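You operate a simulated robot arm through the tools that you are given. There is no shell and no other tool. Be economical: measure what you need, move in short steps, check, and stop when the job is done.

You are at the controls of a simulated robot arm. One attempt, no reset.

Task
Take the green spring and put it on the red parts tray.
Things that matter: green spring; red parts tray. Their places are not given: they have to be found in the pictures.

Only the result counts: the job must be done as asked and must still hold three seconds after the hand-in. Knocking over, shifting, dropping, spilling or breaking anything else fails it.

Robot
A 7-joint arm with a two-finger parallel gripper, fixed in place. Base frame: the origin is at the foot of the arm, x ahead of it, y to its left, z up. Readings come in mm, rad, newtons and seconds.
With the tool pointing down near the work surface it reaches from about 220 to 580 mm from the base axis. Its first joint turns from -1.152 to 1.152 rad. Payload 2.5 kg.
The TCP is the grasp point between the finger pads, 23 mm short of the fingertips. In the tool frame z runs along the fingers and y along their closing line. Largest opening 94 mm; finger width 38, thickness 10; the body of the gripper, 54 by 96 mm, starts 39 mm behind the TCP.
Orientation is told as [roll, pitch, yaw] about the base's x, y, z axes, in that order, counted from this pose: with the fingers straight down and closing along the base's y, the tool's x points along the base's -x, its y along +y and its z along -z.

Tools
- The arm moves only by the tool jog_arm. Its argument "plan" is a list of rows, each a list of 2 entries, a list of its own where there are three numbers: the shift along the tool's x, y, z in mm, then the turn about the tool's z in rad. In form: [[[dx, dy, dz], spin], ...]. A call has 1 to 8 rows; each row shifts and turns the commanded pose from where the row before left it, along the tool's axes as they then stand. "gripper" is the gripper command, from -1 (shut) to 1 (fully open), values between in proportion, set as the call begins (left out, the last holds). Rows are played at 5 a second. More than 50 mm and 0.15 rad between two rows, or a gripper value outside its range, and nothing of the call is played. A pose out of reach is approached as far as the arm can. The call stops where the force on the tool passes 40 N (or 10 N more than at its start, if that is more) or the arm is blocked; 0.2 s more then pass. Each finger travels about 108 mm/s and halts on what it meets, pressing with about 27 N; the grip force reading is that of the motor and also rises with nothing between the fingers. The clock runs only during rows and for 0.2 s after the last one: add rows that do not move to give the fingers time. It gives the time, the measured TCP pose, the force on the tool (base axes), the opening and the grip force at its end, in the units of the frame above (readings bear some noise), and new pictures: "show" is both (left out), scene, wrist or none.
- Cameras (640 x 400 px; columns grow to the right, rows downward): "scene" is fixed at [131.4, -434.7, 527.8]; the picture's right is [0.59, -0.81, 0.00], its down [-0.60, -0.44, -0.67] and it looks along [0.54, 0.40, -0.74] (base axes); focal length 337 px, centre (320, 200). "wrist" rides on the gripper at [-39, 0, -44] in the tool frame; the picture's right is [0.00, -1.00, 0.00], its down [0.97, 0.00, -0.24] and it looks along [0.24, 0.00, 0.97] (tool axes); focal length 218 px, centre (320, 200).
- point_at(camera, pixels): there is no depth. For up to 12 entries [column, row, z] of the newest picture of that camera ("zoom" is the newest enlarged one), the place [x, y] in the base frame at which the ray of that pixel passes the height z, good to about 2 mm. The clock stands still meanwhile.
- inspect(camera, box): a new picture of the part [left, top, right, bottom] of that camera's present view, enlarged. The clock stands still meanwhile.
- sign_off(): hands the job in; it is judged then, once.

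Go step by step. Measure first, check grasps and placings, and put right what went wrong. The budget is 60 turns and 120 pictures, counting those below and the enlarged ones. Unless the task says otherwise, let go and move clear before handing in, and close with one line.

The tools are called after "Request:" as a command line: name --argument value ..., lists and objects as JSON in quotes. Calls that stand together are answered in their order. jog_arm: Moves the arm, as the interface text tells. Its arguments: {"type":"object","properties":{"plan":{"type":"array"},"gripper":{"type":"number"},"show":{"type":"string","enum":["both","scene","wrist","none"]}},"required":["plan"]} The other tools are called the same way: point_at (camera, pixels) gives the place at which the rays of pixels pass given heights; inspect (camera, box) takes an enlarged picture of a part of a camera's view; sign_off () hands the job in.

At the start:

```text
clock: 0.0
tool_pos: [407.7, -117.3, 206.6]
orientation: [-0.002, -0.003, 0.001]
force: [-0.1, -0.2, -0.2]
finger_gap: 93.9
grip_force: 0.0
```

scene: 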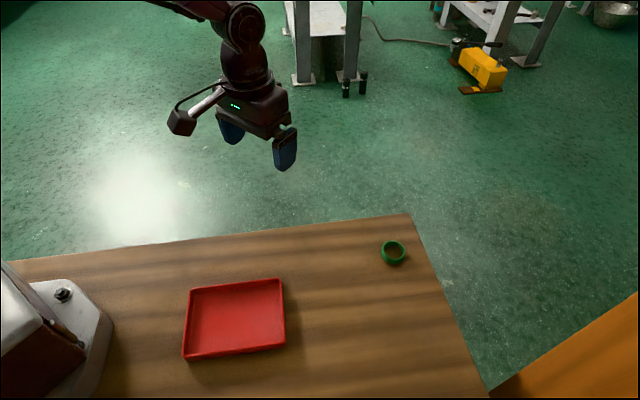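
wrist: 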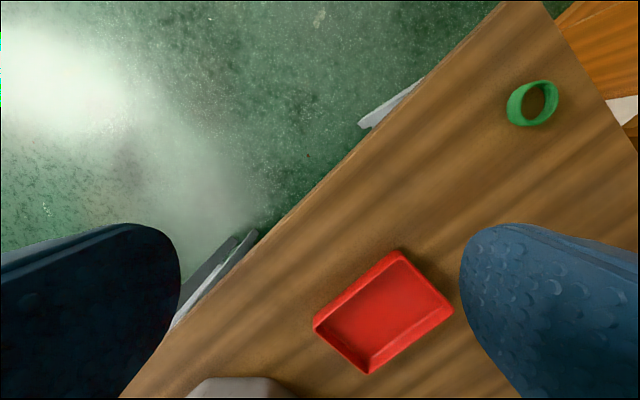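

The green ring (the spring) is at scene (393,253) and wrist (532,103), and the red tray is at scene (235,318) and wrist (385,312). I'll zoom in and measure both.

Request:
inspect --camera "scene" --box '[353, 228, 433, 278]'

Request:
inspect --camera "wrist" --box '[484, 73, 580, 133]'

Request:
point_at --camera "scene" --pixels '[[393, 258, 0], [381, 250, 15], [406, 250, 15], [393, 240, 15], [393, 266, 0], [184, 358, 0], [285, 344, 0], [281, 280, 15], [188, 290, 15], [235, 320, 3], [410, 214, 0], [488, 396, 0]]'

Request:
point_at --camera "wrist" --pixels '[[532, 103, 0], [507, 105, 0], [558, 98, 0], [315, 325, 15], [366, 373, 15], [453, 310, 15], [400, 250, 15]]'

```text
8.00 times, centred on (393, 253) of scene
```

zoom: 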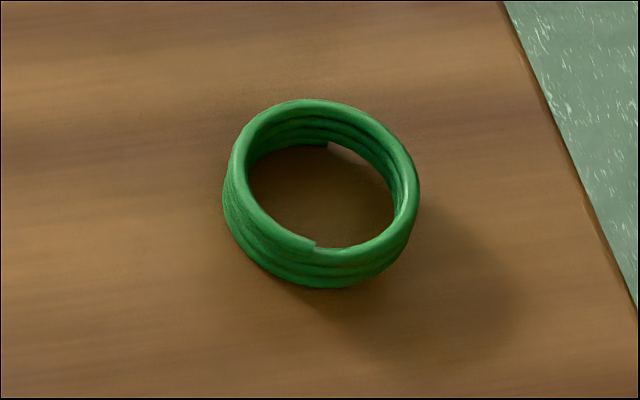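

```text
6.67 times, centred on (532, 103) of wrist
```

zoom: 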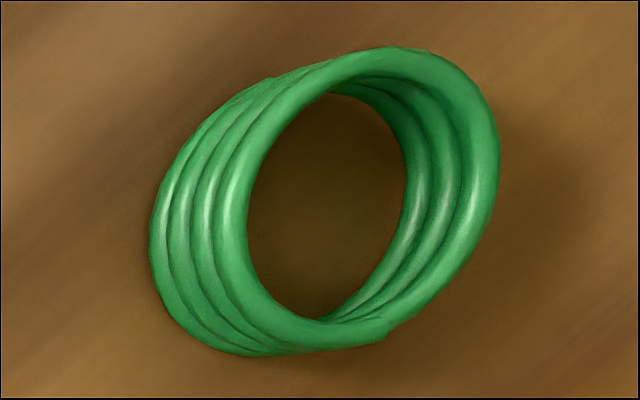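

```text
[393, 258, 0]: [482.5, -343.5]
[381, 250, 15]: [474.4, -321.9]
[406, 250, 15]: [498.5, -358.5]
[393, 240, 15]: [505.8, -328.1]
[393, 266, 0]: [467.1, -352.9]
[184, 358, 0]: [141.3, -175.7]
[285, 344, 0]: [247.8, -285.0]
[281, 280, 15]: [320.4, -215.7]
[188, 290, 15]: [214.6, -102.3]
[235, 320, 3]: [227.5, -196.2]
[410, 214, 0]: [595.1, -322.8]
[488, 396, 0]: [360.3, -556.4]
```

```text
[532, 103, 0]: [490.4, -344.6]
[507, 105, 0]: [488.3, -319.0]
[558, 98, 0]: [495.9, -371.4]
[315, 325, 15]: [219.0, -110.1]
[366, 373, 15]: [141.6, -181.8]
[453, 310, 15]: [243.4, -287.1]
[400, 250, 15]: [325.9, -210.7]
```

The ring is about 42 mm wide and 14 mm high, centred near (487,-341). That is 595 mm out at a bearing of -0.61 rad, at the edge of reach, so I'll close across the radial line. First I'll move over it at height, then turn the tool.

Request:
jog_arm --plan '[[[-13, -43, 0], 0], [[-13, -43, 0], 0], [[-13, -43, 0], 0], [[-13, -43, 0], 0], [[-13, -43, 0], 0], [[0, 0, 0], 0]]' --gripper 1 --show "none"

Request:
jog_arm --plan '[[[0, 0, 0], 0.122], [[0, 0, 0], 0.122], [[0, 0, 0], 0.122], [[0, 0, 0], 0.122], [[0, 0, 0], 0.122], [[0, 0, 40], 0], [[0, 0, 40], 0], [[0, 0, 0], 0]]'

```text
clock: 1.4
tool_pos: [473.6, -331.0, 204.1]
orientation: [0.001, -0.001, 0.0]
force: [-0.2, 0.0, 0.4]
finger_gap: 93.7
grip_force: 0.0
```

```text
clock: 3.2
tool_pos: [470.2, -335.4, 126.6]
orientation: [-0.001, -0.002, -0.61]
force: [-0.2, -0.1, -0.2]
finger_gap: 94.1
grip_force: 0.1
```

scene: 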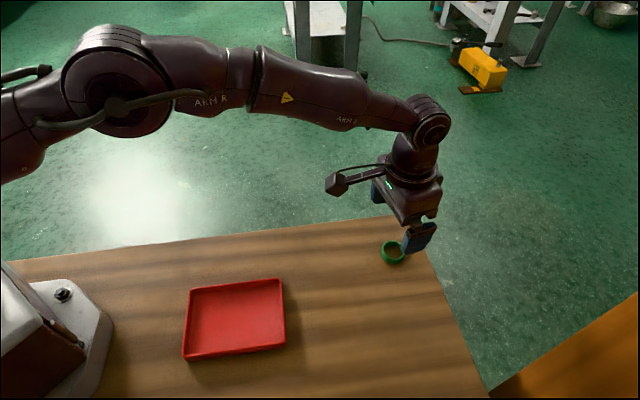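
wrist: 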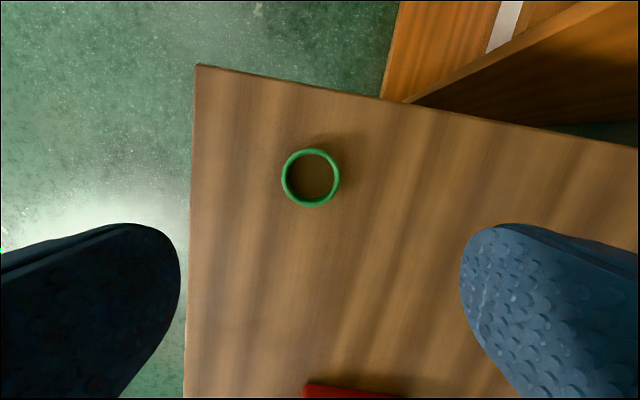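

The tool is at (470,-335,127), and the ring is visible ahead of it at wrist (311,178). I'll measure its centre from here.

Request:
point_at --camera "wrist" --pixels '[[311, 178, 14], [282, 178, 14], [341, 178, 14], [311, 149, 14], [311, 207, 14]]'

Request:
inspect --camera "wrist" --box '[263, 148, 359, 208]'

Request:
point_at --camera "scene" --pixels '[[393.6, 250.3, 14]]'

```text
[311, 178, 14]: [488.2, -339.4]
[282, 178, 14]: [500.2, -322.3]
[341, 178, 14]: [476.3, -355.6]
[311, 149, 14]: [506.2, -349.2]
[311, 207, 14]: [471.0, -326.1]
```

```text
6.67 times, centred on (311, 178) of wrist
```

zoom: 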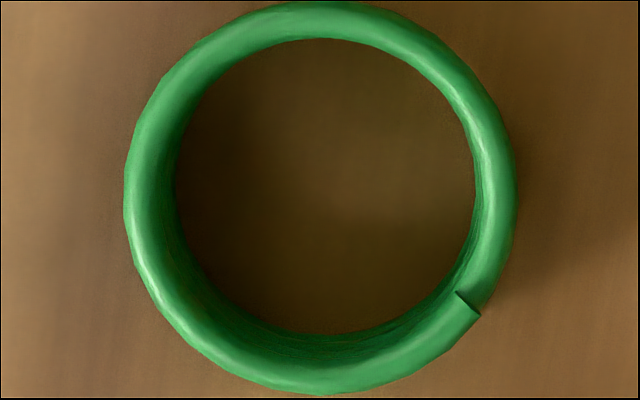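

```text
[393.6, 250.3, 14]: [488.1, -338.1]
```

The ring centre is (488,-339), which is 17 mm forward and 7 mm along +y in the tool frame. I'll shift +7 in y and 8 forward, so the ring still falls within the pad width, and lower most of the way.

Request:
jog_arm --plan '[[[-4, 7.3, 0], 0], [[-4, 0, 20], 0], [[0, 0, 25], 0], [[0, 0, 25], 0], [[0, 0, 0], 0]]'

```text
clock: 4.4
tool_pos: [482.1, -333.9, 55.4]
orientation: [0.001, -0.002, -0.61]
force: [0.3, 0.6, -0.4]
finger_gap: 93.9
grip_force: 0.1
```

scene: 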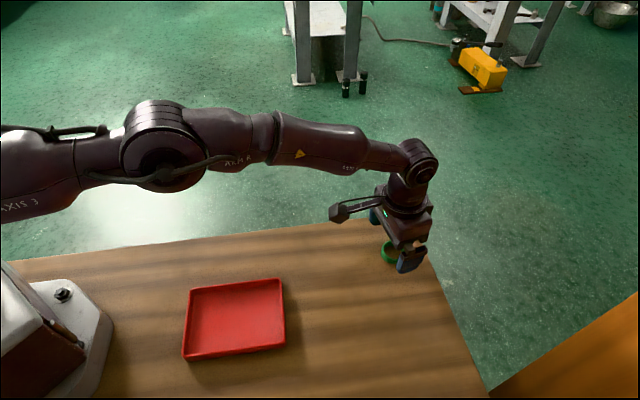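
wrist: 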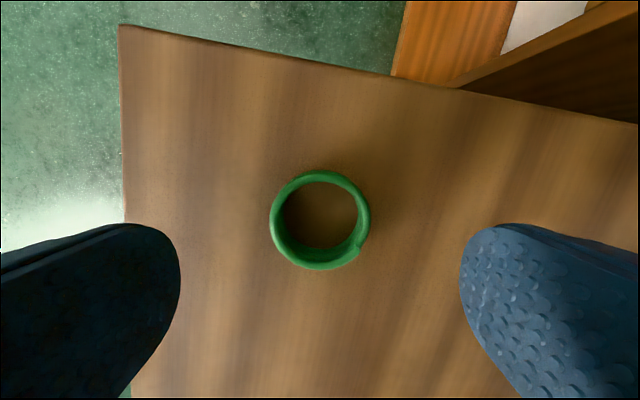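

The ring is centred between the fingers at wrist column 320, about 7 mm forward of the TCP. I'll go down 28.5 mm with a small forward step.

Request:
jog_arm --plan '[[[-3, 0, 10], 0], [[0, 0, 10], 0], [[0, 0, 8.5], 0], [[0, 0, 0], 0]]'

```text
clock: 5.4
tool_pos: [485.3, -335.6, 27.3]
orientation: [0.001, -0.003, -0.611]
force: [-0.8, -0.3, 0.0]
finger_gap: 94.4
grip_force: 0.1
```

scene: 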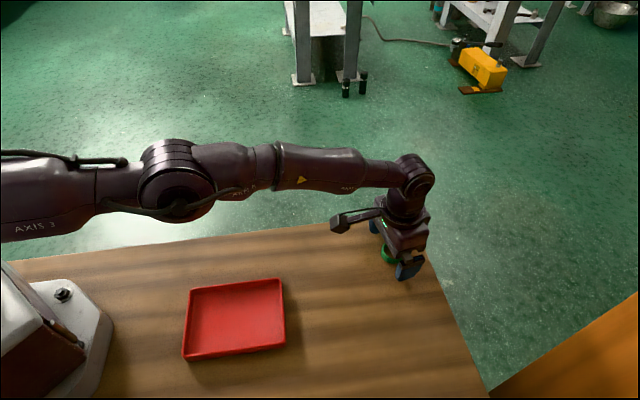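
wrist: 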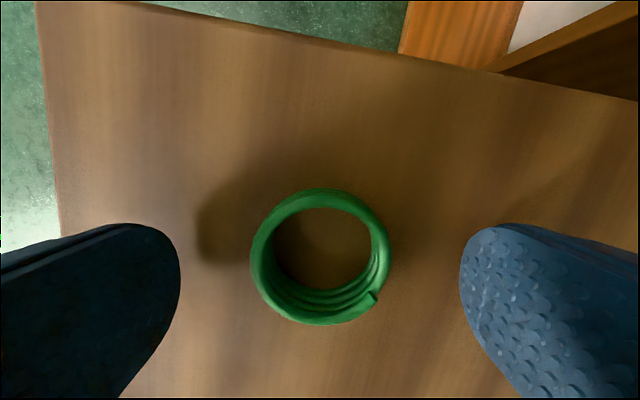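

The fingers straddle the ring with their tips about 4 mm above the table. I'll lower 1 mm and close.

Request:
jog_arm --plan '[[[0, 0, 1], 0], [[0, 0, 0], 0], [[0, 0, 0], 0], [[0, 0, 0], 0], [[0, 0, 0], 0]]' --gripper -1

```text
clock: 6.6
tool_pos: [485.4, -335.1, 27.5]
orientation: [0.001, -0.003, -0.61]
force: [0.1, -1.1, 1.2]
finger_gap: 41.5
grip_force: 26.9
```

scene: 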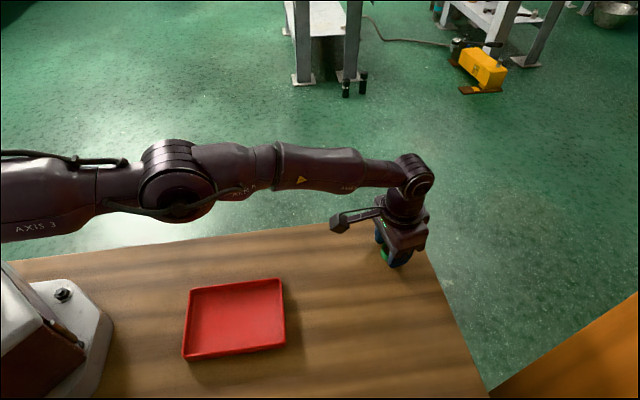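
wrist: 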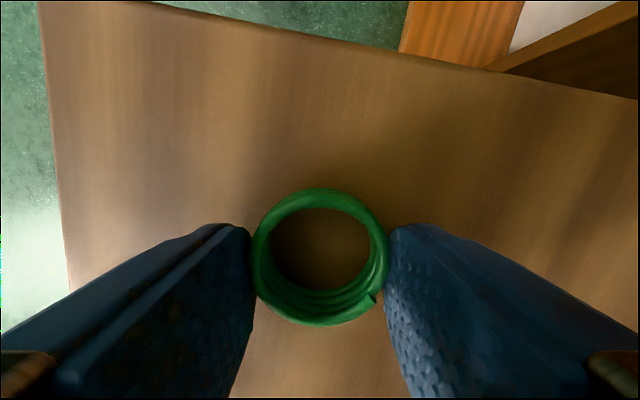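

The ring is held at an opening of 41.5 mm with 27 N of grip. I'll lift slowly and check that it comes up.

Request:
jog_arm --plan '[[[0, 0, -8], 0], [[0, 0, -12], 0], [[0, 0, -20], 0], [[0, 0, -20], 0], [[0, 0, -20], 0], [[0, 0, 0], 0]]'

```text
clock: 8.0
tool_pos: [486.7, -336.7, 106.7]
orientation: [-0.001, -0.003, -0.612]
force: [-0.3, -0.1, -1.0]
finger_gap: 0.0
grip_force: 26.8
```

scene: 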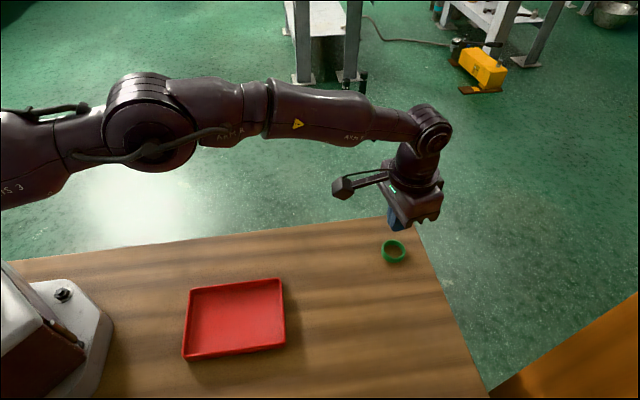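
wrist: 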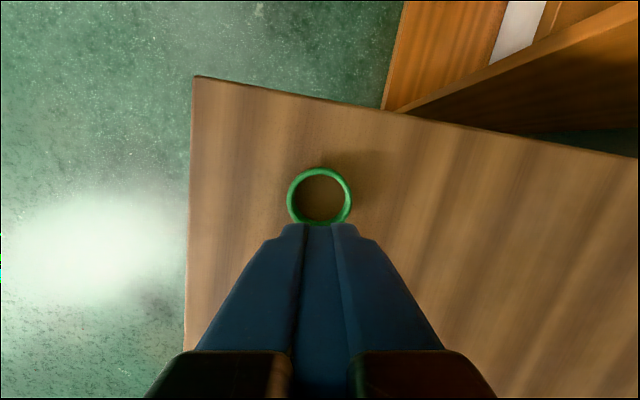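

The ring slipped out: the gap is 0 and it is still on the table at wrist (319,196). I'll measure where it is now and look at it closely.

Request:
point_at --camera "wrist" --pixels '[[319.5, 196, 14], [287, 196, 14], [352, 196, 14], [319.5, 167, 14]]'

Request:
inspect --camera "wrist" --box '[256, 156, 384, 236]'

Request:
inspect --camera "scene" --box '[345, 190, 441, 270]'

```text
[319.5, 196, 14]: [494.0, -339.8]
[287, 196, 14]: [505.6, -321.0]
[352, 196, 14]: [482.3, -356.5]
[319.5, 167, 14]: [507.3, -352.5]
```

```text
5.00 times, centred on (320, 196) of wrist
```

zoom: 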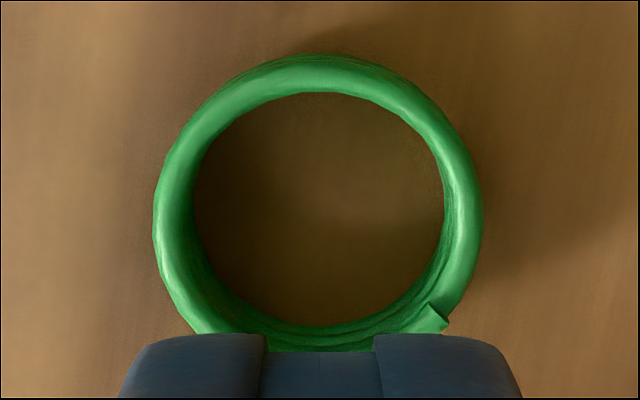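

```text
5.00 times, centred on (393, 230) of scene
```

zoom: 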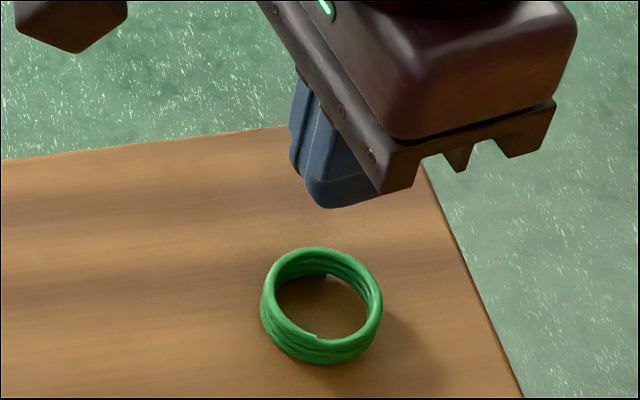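

The ring moved only about 4 mm outward and is now near (492,-338). The grip was probably too near the rounded pad edge and tip. I'll open, move 6 mm further forward and see whether the arm reaches.

Request:
jog_arm --plan '[[[-6, 0, 0], 0], [[0, 0, 0], 0], [[0, 0, 0], 0], [[0, 0, 25], 0], [[0, 0, 25], 0], [[0, 0, 0], 0]]' --gripper 1 --show "wrist"

```text
clock: 9.4
tool_pos: [492.5, -335.6, 56.3]
orientation: [0.001, -0.003, -0.611]
force: [0.3, 0.3, 0.1]
finger_gap: 94.1
grip_force: 0.0
```

wrist: 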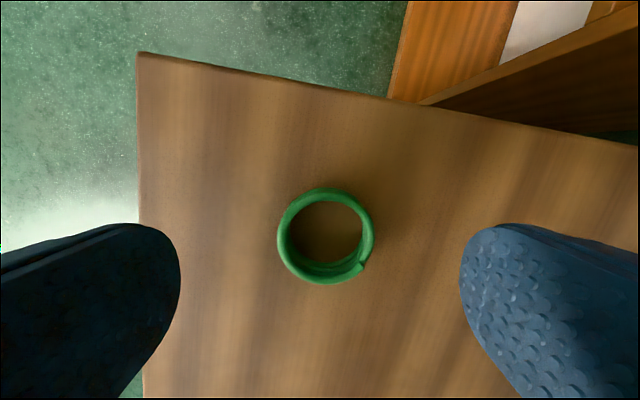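

The arm still reaches, and the ring at wrist (326,235) is centred fore and aft and about 2.7 mm off sideways. I'll correct that, go down to z≈24.5 and close.

Request:
jog_arm --plan '[[[0, -2.7, 10], 0], [[0, 0, 10], 0], [[0, 0, 8], 0], [[0, 0, 3.5], 0], [[0, 0, 0], 0]]' --show "none"

Request:
jog_arm --plan '[[[0, 0, 0], 0], [[0, 0, 0], 0], [[0, 0, 0], 0], [[0, 0, 0], 0], [[0, 0, 0], 0]]' --gripper -1 --show "wrist"

```text
clock: 10.6
tool_pos: [485.6, -338.6, 28.1]
orientation: [-0.001, -0.001, -0.611]
force: [-0.7, -0.3, 0.5]
finger_gap: 93.8
grip_force: 0.1
out of reach, approached as far as the arm can: row 2
```

```text
clock: 11.8
tool_pos: [485.1, -337.2, 26.8]
orientation: [-0.001, -0.003, -0.611]
force: [0.0, 0.2, -0.4]
finger_gap: 41.4
grip_force: 27.4
```

wrist: 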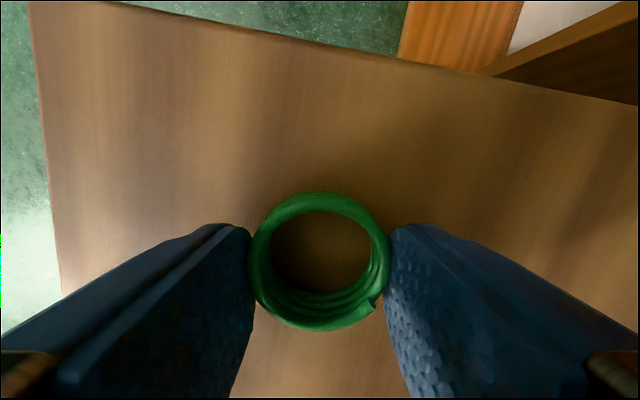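

At this height the reach stops near 591 mm, so the grip is again about 6 mm off centre. While the ring is held on the table I'll pull it gently 30 mm toward the base, so I can regrip it centred.

Request:
jog_arm --plan '[[[3, 0, 0], 0], [[4, 0, 0], 0], [[4, 0, 0], 0], [[4, 0, 0], 0], [[5, 0, 0], 0], [[5, 0, 0], 0], [[5, 0, 0], 0], [[0, 0, 0], 0]]' --show "wrist"

```text
clock: 13.6
tool_pos: [485.1, -334.8, 26.3]
orientation: [0.001, -0.001, -0.612]
force: [-2.8, 5.4, 15.6]
finger_gap: 41.5
grip_force: 26.9
out of reach, approached as far as the arm can: row 2, 3, 4, 5, 6, 7
```

wrist: 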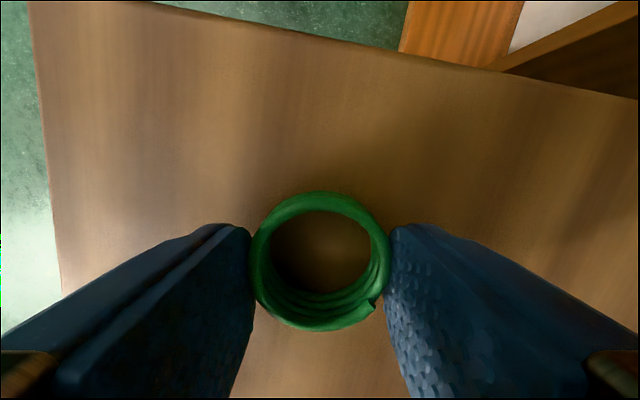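

The pull barely moved anything, the force is 16 N upward, and the solver reports out of reach, so the commanded pose seems stuck. I'll open, rise a little and look at the readings.

Request:
jog_arm --plan '[[[0, 0, 0], 0], [[0, 0, 0], 0], [[0, 0, 0], 0], [[0, 0, -5], 0], [[0, 0, -10], 0], [[0, 0, 0], 0]]' --gripper 1 --show "both"

```text
clock: 15.0
tool_pos: [486.9, -336.7, 39.6]
orientation: [0.0, 0.0, -0.612]
force: [-0.1, 0.0, -0.3]
finger_gap: 94.2
grip_force: 0.2
out of reach, approached as far as the arm can: row 5
```

scene: 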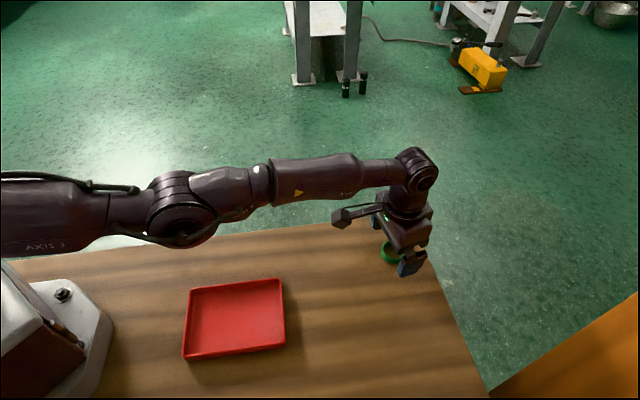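
wrist: 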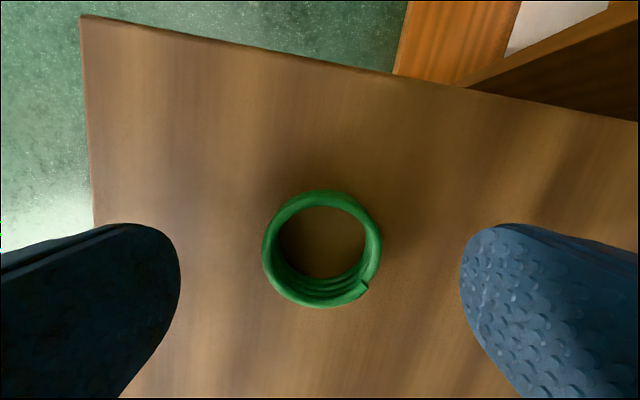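

The ring hasn't moved, and near full stretch the solver struggles. I'll rise and pull back about 10 mm to a better posture, then measure again.

Request:
jog_arm --plan '[[[0, 0, -10], 0], [[5, 0, -10], 0], [[5, 0, 0], 0], [[0, 0, 0], 0]]' --show "wrist"

```text
clock: 16.0
tool_pos: [489.4, -338.8, 56.8]
orientation: [0.0, 0.0, -0.611]
force: [-0.2, 0.3, 0.3]
finger_gap: 93.9
grip_force: 0.1
out of reach, approached as far as the arm can: row 2, 3
```

wrist: 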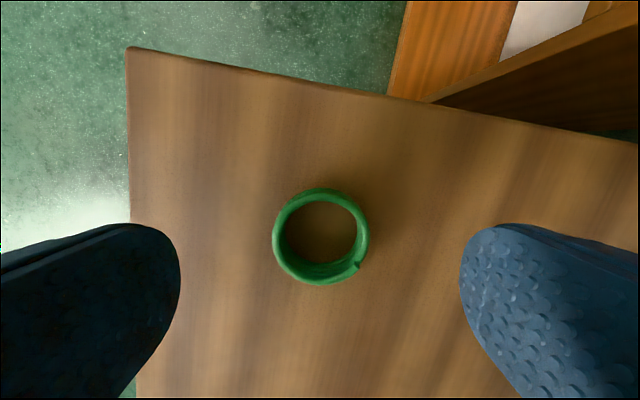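

I commanded inward but the arm stayed fully stretched at 595 mm, which looks like a straight-arm singularity. I'll try one larger pull back combined with a rise to break out of it.

Request:
jog_arm --plan '[[[45, 0, -15], 0], [[0, 0, 0], 0], [[0, 0, 0], 0]]' --show "scene"

```text
clock: 16.8
tool_pos: [489.8, -338.4, 64.3]
orientation: [0.0, -0.003, -0.61]
force: [0.4, -0.3, 0.0]
finger_gap: 94.1
grip_force: 0.0
out of reach, approached as far as the arm can: row 1
```

scene: 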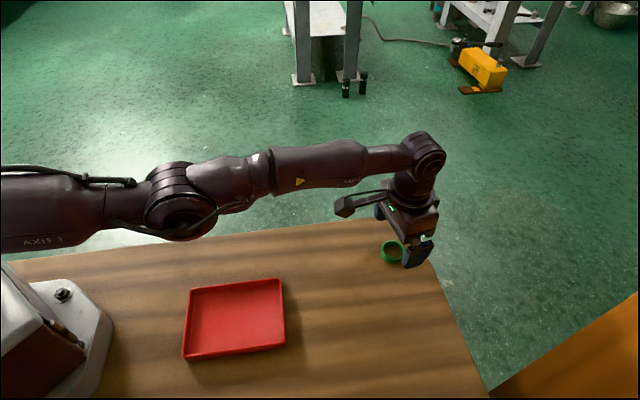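

Only the height changed. I'll try a pure rise, which worked before.

Request:
jog_arm --plan '[[[0, 0, -15], 0], [[0, 0, -15], 0], [[0, 0, -15], 0], [[0, 0, -15], 0], [[0, 0, -15], 0], [[0, 0, 0], 0]]' --show "scene"

```text
clock: 18.2
tool_pos: [495.3, -341.3, 139.6]
orientation: [0.0, -0.001, -0.612]
force: [0.3, 0.0, 1.2]
finger_gap: 94.2
grip_force: 0.0
out of reach, approached as far as the arm can: row 2
```

scene: 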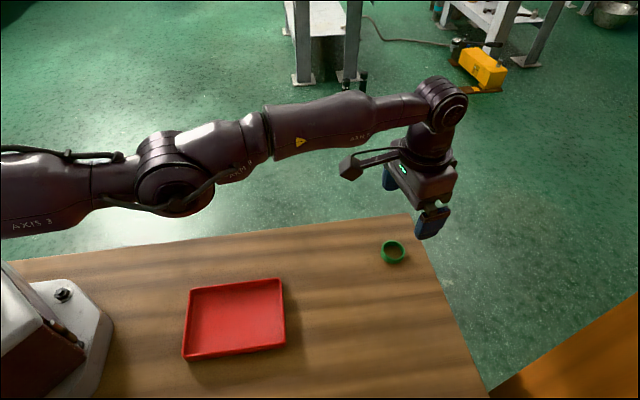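

The arm is now higher with its elbow low. I'll test small inward steps here.

Request:
jog_arm --plan '[[[10, 0, 0], 0], [[10, 0, 0], 0], [[10, 0, 0], 0], [[0, 0, 0], 0]]' --show "scene"

```text
clock: 19.2
tool_pos: [495.2, -339.8, 138.2]
orientation: [0.001, 0.0, -0.612]
force: [0.1, -0.1, 0.3]
finger_gap: 94.1
grip_force: 0.1
out of reach, approached as far as the arm can: row 1, 2, 3
```

scene: 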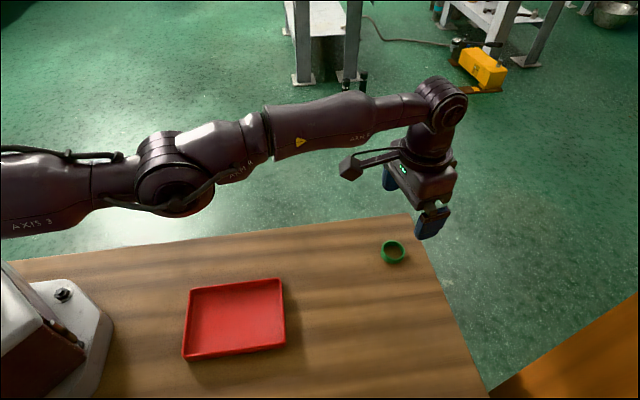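

Inward is blocked, because the elbow passed through straight and now bends the wrong way. I'll stretch outward at this safe height to straighten it, then come back in elbow-up.

Request:
jog_arm --plan '[[[-8, 0, 0], 0], [[-8, 0, 0], 0], [[-8, 0, 0], 0], [[-8, 0, 0], 0], [[0, 0, 0], 0]]' --show "scene"

```text
clock: 20.4
tool_pos: [496.1, -341.9, 138.9]
orientation: [0.0, -0.002, -0.611]
force: [-0.6, -0.2, -0.4]
finger_gap: 93.8
grip_force: 0.0
out of reach, approached as far as the arm can: row 1, 2, 3, 4
```

scene: 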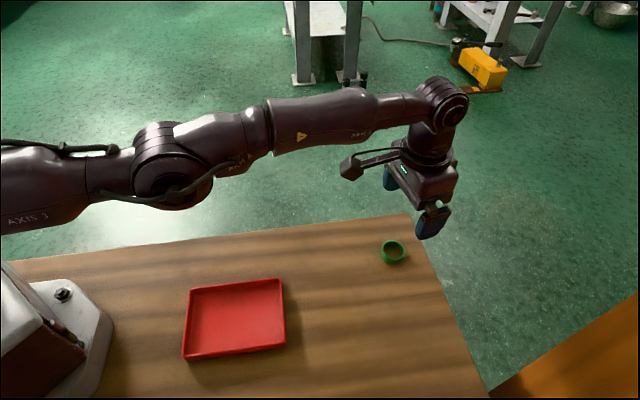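

The elbow rose slightly, so it is straightening. I'll keep stretching outward.

Request:
jog_arm --plan '[[[-20, 0, 0], 0], [[-20, 0, 0], 0], [[-20, 0, 0], 0], [[-20, 0, 0], 0], [[-20, 0, 0], 0], [[-20, 0, 0], 0], [[-20, 0, 0], 0], [[0, 0, 0], 0]]' --show "scene"

```text
clock: 22.2
tool_pos: [496.1, -340.9, 139.9]
orientation: [0.0, -0.003, -0.611]
force: [0.4, -0.4, 0.3]
finger_gap: 94.0
grip_force: 0.0
out of reach, approached as far as the arm can: row 1, 2, 3, 4, 5, 6, 7
```

scene: 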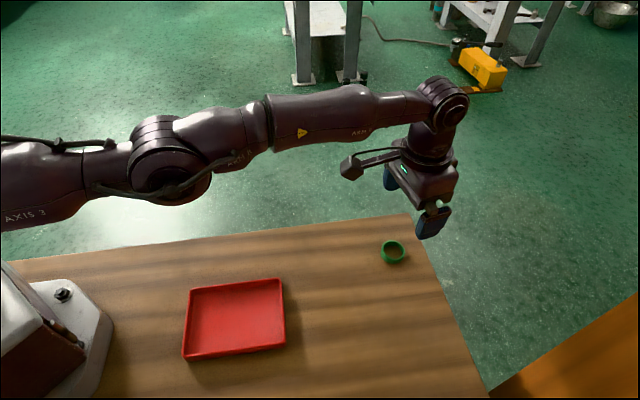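

The elbow keeps rising, so I'll continue with two more outward calls.

Request:
jog_arm --plan '[[[-40, 0, 0], 0], [[-40, 0, 0], 0], [[-40, 0, 0], 0], [[-40, 0, 0], 0], [[-40, 0, 0], 0], [[-40, 0, 0], 0], [[-40, 0, 0], 0], [[-40, 0, 0], 0]]' --show "none"

Request:
jog_arm --plan '[[[-40, 0, 0], 0], [[-40, 0, 0], 0], [[-40, 0, 0], 0], [[-40, 0, 0], 0], [[-40, 0, 0], 0], [[-40, 0, 0], 0], [[-40, 0, 0], 0], [[-40, 0, 0], 0]]' --show "scene"

```text
clock: 24.0
tool_pos: [497.4, -341.9, 140.7]
orientation: [0.0, -0.002, -0.613]
force: [0.4, -0.8, -0.1]
finger_gap: 94.0
grip_force: 0.0
out of reach, approached as far as the arm can: row 1, 2, 3, 4, 5, 6, 7, 8
```

```text
clock: 25.8
tool_pos: [497.2, -341.6, 138.4]
orientation: [0.0, -0.003, -0.612]
force: [0.7, 0.5, -0.7]
finger_gap: 93.9
grip_force: 0.0
out of reach, approached as far as the arm can: row 1, 2, 3, 4, 5, 6, 7, 8
```

scene: 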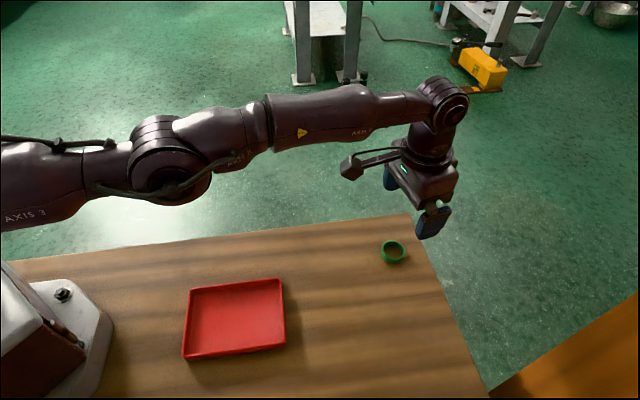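

It has settled at full stretch. From here I'll try rising, which lifts the shoulder link, and then going inward.

Request:
jog_arm --plan '[[[0, 0, -20], 0], [[0, 0, -20], 0], [[0, 0, -20], 0], [[10, 0, -10], 0], [[15, 0, 0], 0], [[15, 0, 0], 0], [[0, 0, 0], 0]]' --show "scene"

```text
clock: 27.4
tool_pos: [492.6, -339.0, 209.8]
orientation: [0.0, -0.002, -0.611]
force: [0.2, -0.4, 0.3]
finger_gap: 93.9
grip_force: 0.0
out of reach, approached as far as the arm can: row 4, 5, 6
```

scene: 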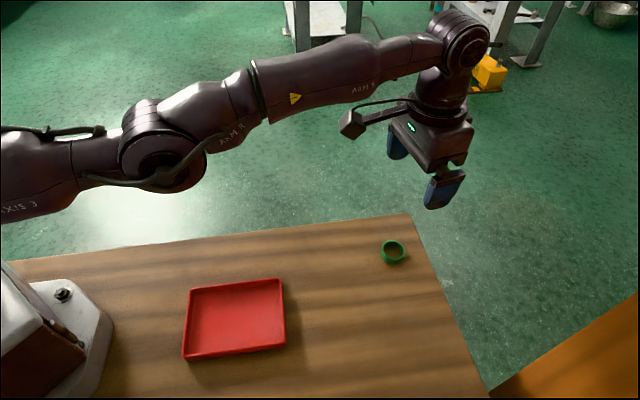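

The elbow is still low. The flip happened while descending through the reach boundary, so ascending through the upper boundary should flip it back. I'll rise along the edge.

Request:
jog_arm --plan '[[[0, 0, -10], 0], [[0, 0, -10], 0], [[0, 0, -10], 0], [[0, 0, -10], 0], [[0, 0, -10], 0], [[0, 0, -10], 0], [[0, 0, -10], 0], [[0, 0, -10], 0]]' --show "none"

Request:
jog_arm --plan '[[[0, 0, -10], 0], [[0, 0, -10], 0], [[0, 0, -10], 0], [[0, 0, -10], 0], [[0, 0, -10], 0], [[0, 0, -10], 0], [[0, 0, -10], 0], [[0, 0, -10], 0]]' --show "scene"

```text
clock: 29.2
tool_pos: [479.7, -333.0, 287.1]
orientation: [-0.002, -0.003, -0.612]
force: [0.4, 0.1, -0.9]
finger_gap: 94.0
grip_force: 0.1
out of reach, approached as far as the arm can: row 4, 7
```

```text
clock: 31.0
tool_pos: [462.1, -318.3, 362.8]
orientation: [0.001, -0.001, -0.611]
force: [0.3, 0.1, -0.3]
finger_gap: 93.9
grip_force: 0.0
out of reach, approached as far as the arm can: row 2, 4, 6, 7, 8
```

scene: 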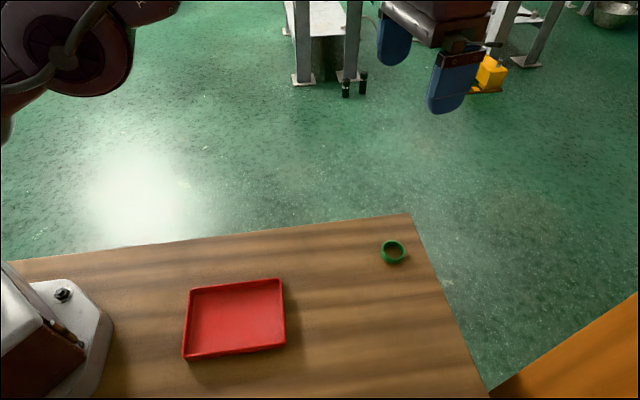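

The elbow is now high at scene (70,40), so it looks flipped back. I'll test an inward move with some descent.

Request:
jog_arm --plan '[[[10, 0, 0], 0], [[10, 0, 0], 0], [[10, 0, 10], 0], [[0, 0, 20], 0], [[0, 0, 20], 0], [[0, 0, 20], 0], [[0, 0, 0], 0]]' --show "scene"

```text
clock: 32.6
tool_pos: [439.5, -301.8, 292.7]
orientation: [0.0, -0.003, -0.609]
force: [-0.1, -1.0, 0.2]
finger_gap: 94.1
grip_force: 0.0
```

scene: 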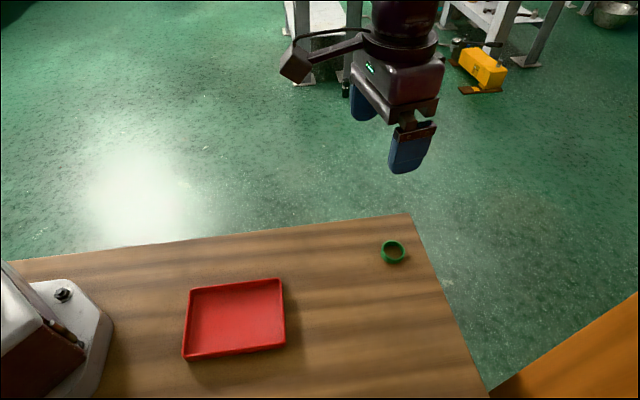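

The arm responds normally again. I'll descend first at this shorter radius, then go forward and measure.

Request:
jog_arm --plan '[[[0, 0, 40], 0], [[0, 0, 40], 0], [[0, 0, 40], 0], [[0, 0, 40], 0], [[0, 0, 40], 0], [[-15, 0, 30], 0], [[-15, 0, 0], 0], [[-12, 0, 0], 0]]' --show "both"

```text
clock: 34.4
tool_pos: [473.5, -326.7, 60.7]
orientation: [-0.001, -0.002, -0.611]
force: [-0.8, 0.0, 0.3]
finger_gap: 94.0
grip_force: 0.0
```

scene: 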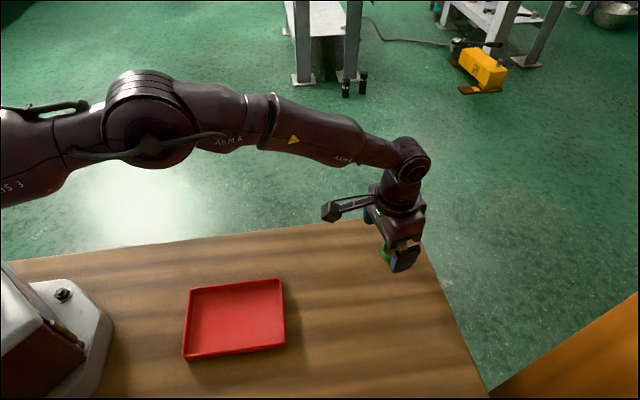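
wrist: 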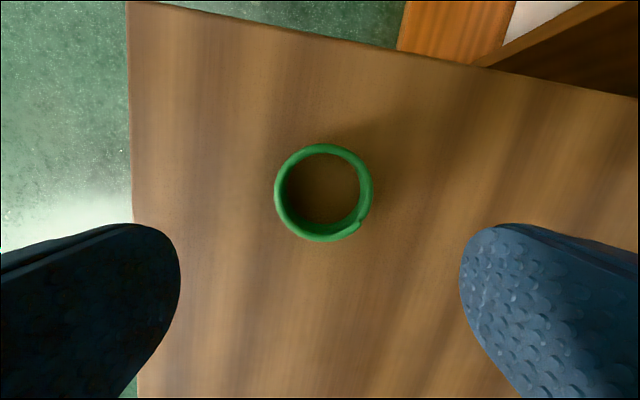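

The posture is good, and the ring at wrist (323,190) is about 21 mm forward. I'll go forward 13 mm to stay inside the reach and down to z≈26, then close.

Request:
jog_arm --plan '[[[-6.5, -1.3, 0], 0], [[-6.5, 0, 10], 0], [[0, 0, 12], 0], [[0, 0, 9], 0], [[0, 0, 3], 0], [[0, 0, 0], 0]]' --show "wrist"

```text
clock: 35.8
tool_pos: [484.3, -335.7, 28.6]
orientation: [0.001, -0.002, -0.61]
force: [0.4, 0.8, 0.1]
finger_gap: 94.0
grip_force: 0.0
```

wrist: 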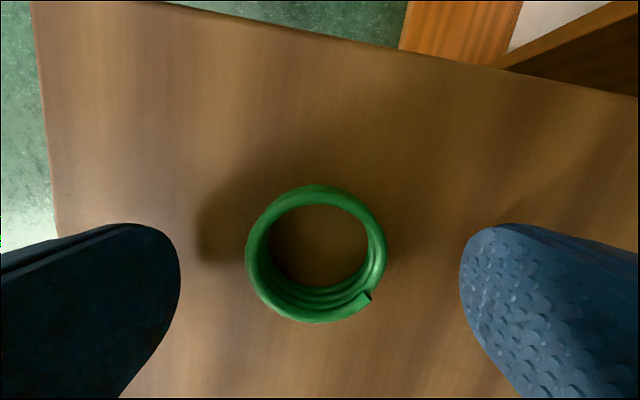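

Within reach with no warnings. I'll lower 2 mm, close, then pull gently inward along the table.

Request:
jog_arm --plan '[[[0, 0, 2], 0], [[0, 0, 0], 0], [[0, 0, 0], 0], [[0, 0, 0], 0], [[0, 0, 0], 0]]' --gripper -1 --show "none"

Request:
jog_arm --plan '[[[3, 0, 0], 0], [[4, 0, 0], 0], [[5, 0, 0], 0], [[5, 0, 0], 0], [[5, 0, 0], 0], [[5, 0, 0], 0], [[5, 0, 0], 0], [[0, 0, 0], 0]]' --show "wrist"

```text
clock: 37.0
tool_pos: [483.3, -335.5, 28.5]
orientation: [0.002, -0.001, -0.61]
force: [-0.2, -0.3, 1.3]
finger_gap: 41.2
grip_force: 26.7
```

```text
clock: 38.8
tool_pos: [455.9, -316.7, 26.3]
orientation: [0.0, -0.003, -0.611]
force: [0.1, -0.2, 2.4]
finger_gap: 41.3
grip_force: 26.8
```

wrist: 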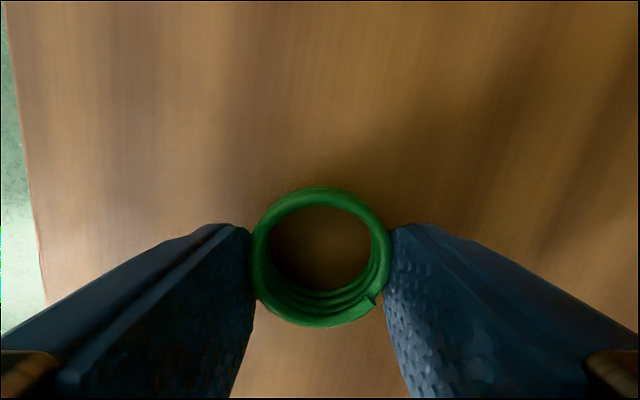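

The ring came along; the hand is now at r=555. I'll open, move 7 mm forward to centre the pads on the ring, lower slightly and look.

Request:
jog_arm --plan '[[[0, 0, 0], 0], [[0, 0, 0], 0], [[0, 0, 0], 0], [[-4, 0, 0], 0], [[-3, 0, 0], 0], [[0, 0, 0], 0]]' --gripper 1 --show "wrist"

```text
clock: 40.2
tool_pos: [462.8, -319.5, 27.0]
orientation: [0.001, -0.002, -0.611]
force: [-1.3, 0.5, 0.3]
finger_gap: 94.2
grip_force: 0.1
```

wrist: 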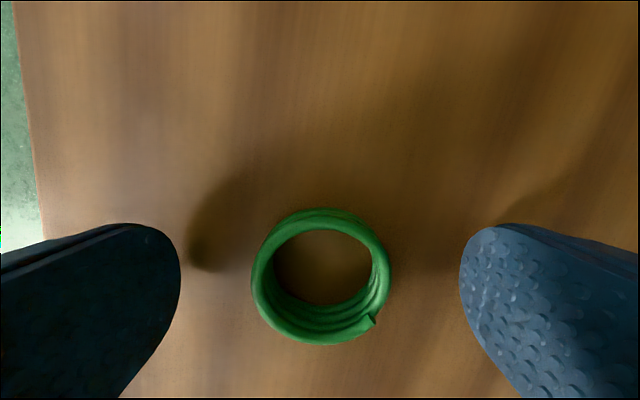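

The ring is at wrist row 275 against about 280 for perfectly centred. I'll go 1.5 mm further forward, 2.5 mm lower, and close.

Request:
jog_arm --plan '[[[-1.5, 0, 1.5], 0], [[0, 0, 1], 0], [[0, 0, 0], 0]]' --show "none"

Request:
jog_arm --plan '[[[0, 0, 0], 0], [[0, 0, 0], 0], [[0, 0, 0], 0], [[0, 0, 0], 0], [[0, 0, 0], 0]]' --gripper -1 --show "none"

Request:
jog_arm --plan '[[[0, 0, -3], 0], [[0, 0, -4], 0], [[0, 0, -5], 0], [[0, 0, -5], 0], [[0, 0, -5], 0], [[0, 0, 0], 0]]' --show "both"

```text
clock: 41.0
tool_pos: [465.7, -321.7, 22.8]
orientation: [0.0, -0.001, -0.61]
force: [0.0, 1.2, 0.1]
finger_gap: 93.9
grip_force: 0.0
```

```text
clock: 42.2
tool_pos: [464.6, -321.9, 24.1]
orientation: [-0.001, -0.003, -0.612]
force: [0.5, -0.4, 0.1]
finger_gap: 41.4
grip_force: 27.0
```

```text
clock: 43.6
tool_pos: [466.0, -320.6, 46.3]
orientation: [0.0, -0.001, -0.611]
force: [0.4, -0.3, -0.3]
finger_gap: 41.3
grip_force: 27.1
```

scene: 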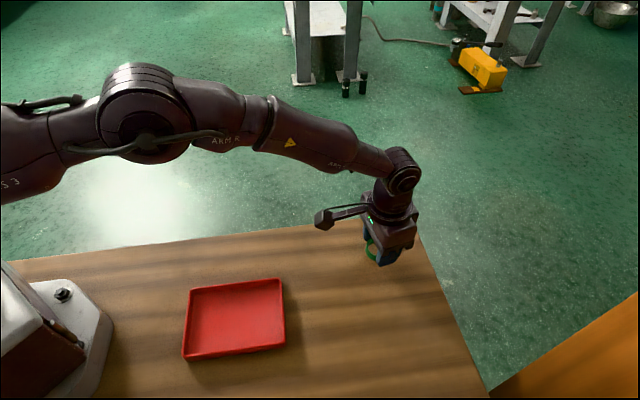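
wrist: 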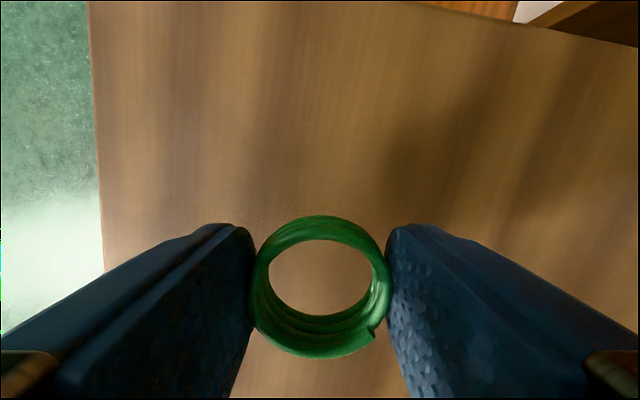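

Lift is good: the gap holds at 41.3 mm and the ring is still between the pads. I'll rise to about z=90 and carry it toward the tray centre near (233,-197) in moderate steps.

Request:
jog_arm --plan '[[[0, 0, -8], 0], [[0, 0, -15], 0], [[0, 0, -15], 0], [[0, 0, -8], 0], [[10, -1, 0], 0], [[20, -2, 0], 0], [[25, -3, 0], 0], [[25, -3, 0], 0]]' --show "none"

Request:
jog_arm --plan '[[[25, -3, 0], 0], [[25, -3, 0], 0], [[25, -3, 0], 0], [[25, -3, 0], 0], [[25, -3, 0], 0], [[25, -3, 0], 0], [[20, -3, 0], 0], [[0, 0, 0], 0]]' --show "both"

```text
clock: 45.4
tool_pos: [393.0, -284.2, 92.3]
orientation: [-0.001, -0.001, -0.613]
force: [-0.4, 0.4, -0.1]
finger_gap: 41.4
grip_force: 27.2
```

```text
clock: 47.2
tool_pos: [240.3, -203.7, 91.0]
orientation: [0.0, -0.002, -0.612]
force: [0.0, -0.4, -0.7]
finger_gap: 41.0
grip_force: 26.7
```

scene: 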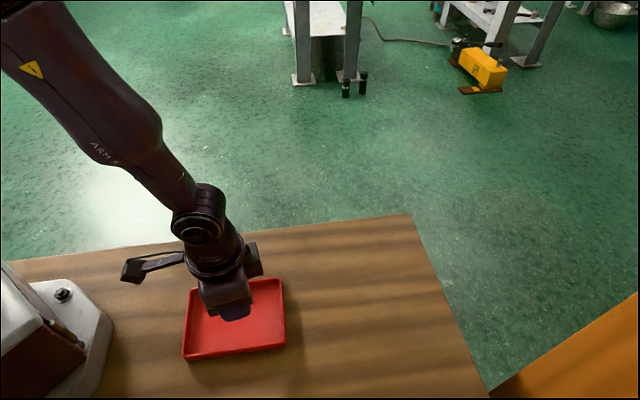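
wrist: 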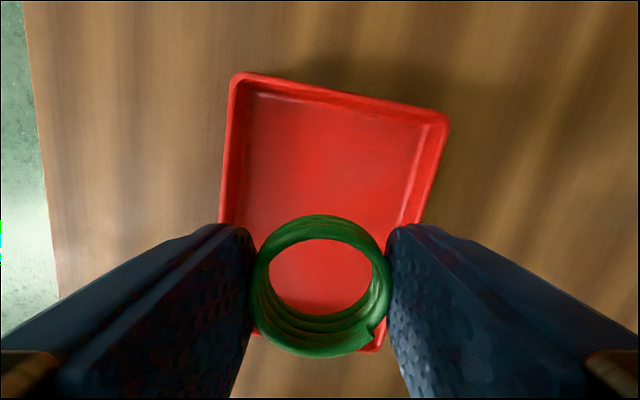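

The ring is still held (41 mm) above the tray. I'll measure the tray's rim corners from here for accurate placing.

Request:
point_at --camera "wrist" --pixels '[[238, 76, 15], [447, 120, 15], [222, 220, 15], [423, 222, 15], [380, 350, 15], [257, 335, 15], [321, 283, 76]]'

Request:
inspect --camera "scene" --box '[170, 260, 298, 364]'

```text
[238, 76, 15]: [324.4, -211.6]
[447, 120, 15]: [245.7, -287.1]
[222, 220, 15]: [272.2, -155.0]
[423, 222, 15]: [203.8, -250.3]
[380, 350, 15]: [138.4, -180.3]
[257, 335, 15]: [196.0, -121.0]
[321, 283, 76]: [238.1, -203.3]
```

```text
3.85 times, centred on (234, 312) of scene
```

zoom: 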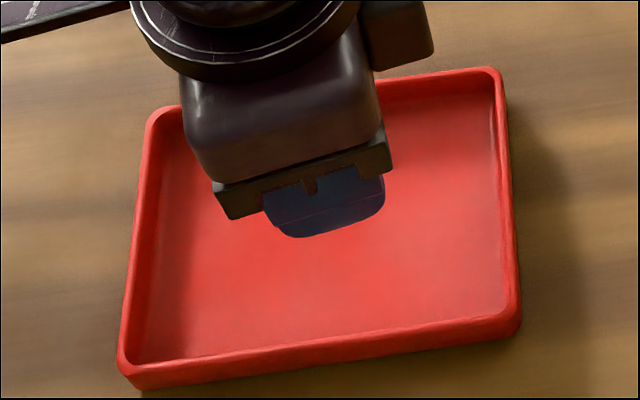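

The tray centre is about (233,-198). I'll shift 8.5 mm inward and lower until the ring is a few millimetres above the tray floor.

Request:
jog_arm --plan '[[[8.5, 0, 0], 0], [[0, 0, 15], 0], [[0, 0, 15], 0], [[0, 0, 15], 0], [[0, 0, 10], 0], [[0, 0, 5], 0], [[0, 0, 0], 0]]' --show "both"

```text
clock: 48.8
tool_pos: [235.6, -198.2, 28.2]
orientation: [0.0, -0.003, -0.612]
force: [-1.0, 0.6, -0.1]
finger_gap: 41.3
grip_force: 26.8
```

scene: 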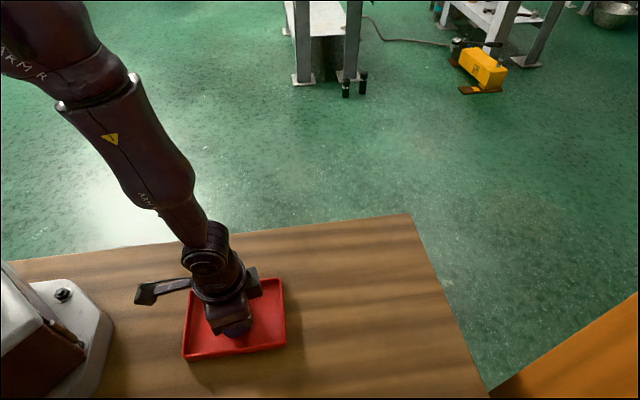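
wrist: 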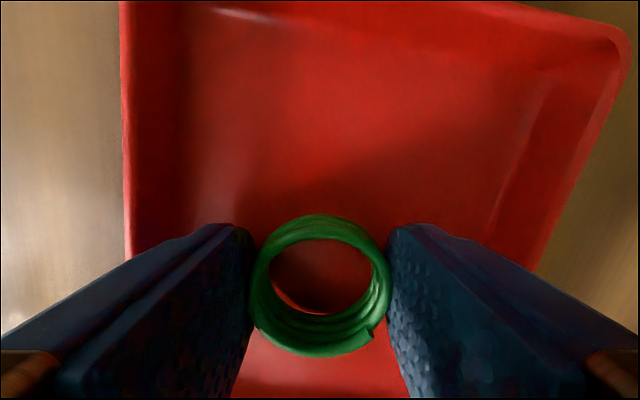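

The ring is just above the tray floor. I'll open only to about 58 mm so the fingers stay clear of the walls, then rise straight up.

Request:
jog_arm --plan '[[[0, 0, 0], 0], [[0, 0, 0], 0], [[0, 0, 0], 0]]' --gripper 0.24 --show "wrist"

Request:
jog_arm --plan '[[[0, 0, -5], 0], [[0, 0, -15], 0], [[0, 0, -30], 0], [[0, 0, -40], 0], [[0, 0, -40], 0], [[-40, 40, 0], 0], [[0, 0, 0], 0]]' --show "both"

```text
clock: 49.6
tool_pos: [234.9, -198.2, 30.1]
orientation: [0.0, -0.002, -0.611]
force: [0.0, -0.1, -0.3]
finger_gap: 58.3
grip_force: 0.1
```

wrist: 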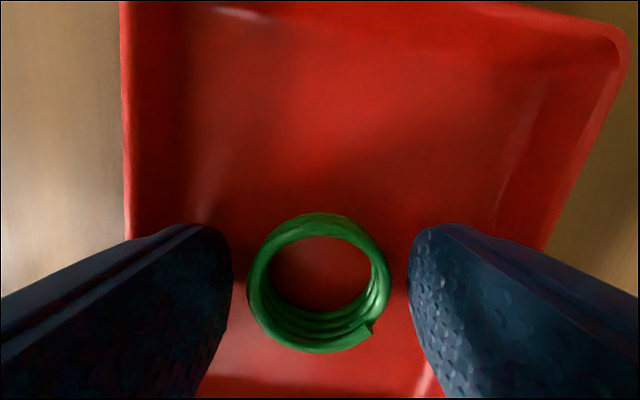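

```text
refused: row 6 steps farther than a row can; nothing moved
```

The ring has been let go and lies on the tray floor. The retreat was refused because one row was too long, so I'll rise straight up.

Request:
jog_arm --plan '[[[0, 0, -5], 0], [[0, 0, -15], 0], [[0, 0, -30], 0], [[0, 0, -40], 0], [[0, 0, -40], 0], [[-30, 0, 0], 0], [[-30, 0, 0], 0], [[0, 0, 0], 0]]' --show "both"

```text
clock: 51.4
tool_pos: [286.6, -232.4, 162.9]
orientation: [0.001, -0.002, -0.609]
force: [-0.3, 0.1, -0.7]
finger_gap: 58.3
grip_force: 0.1
```

scene: 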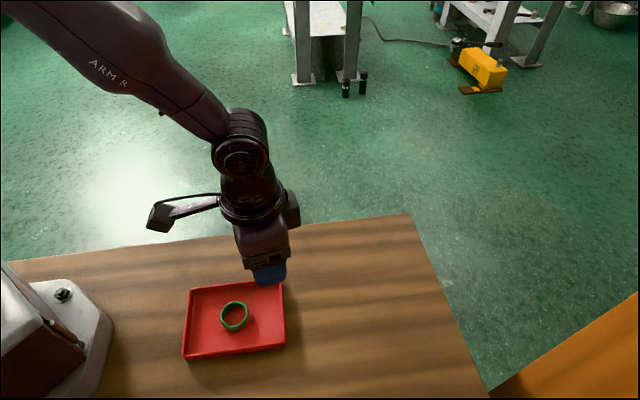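
wrist: 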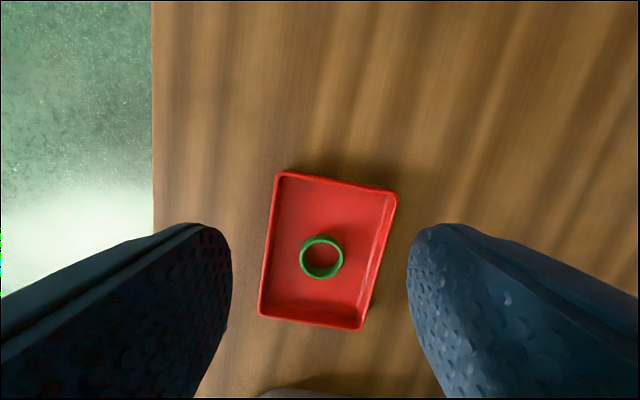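

The green spring lies flat in the middle of the red tray at scene (234,316). The tray hasn't moved and the hand is clear, so I'm handing in.

Request:
sign_off

```text
The job is handed in.
```

The green spring is on the red parts tray, the gripper is empty and clear, and the job is handed in.
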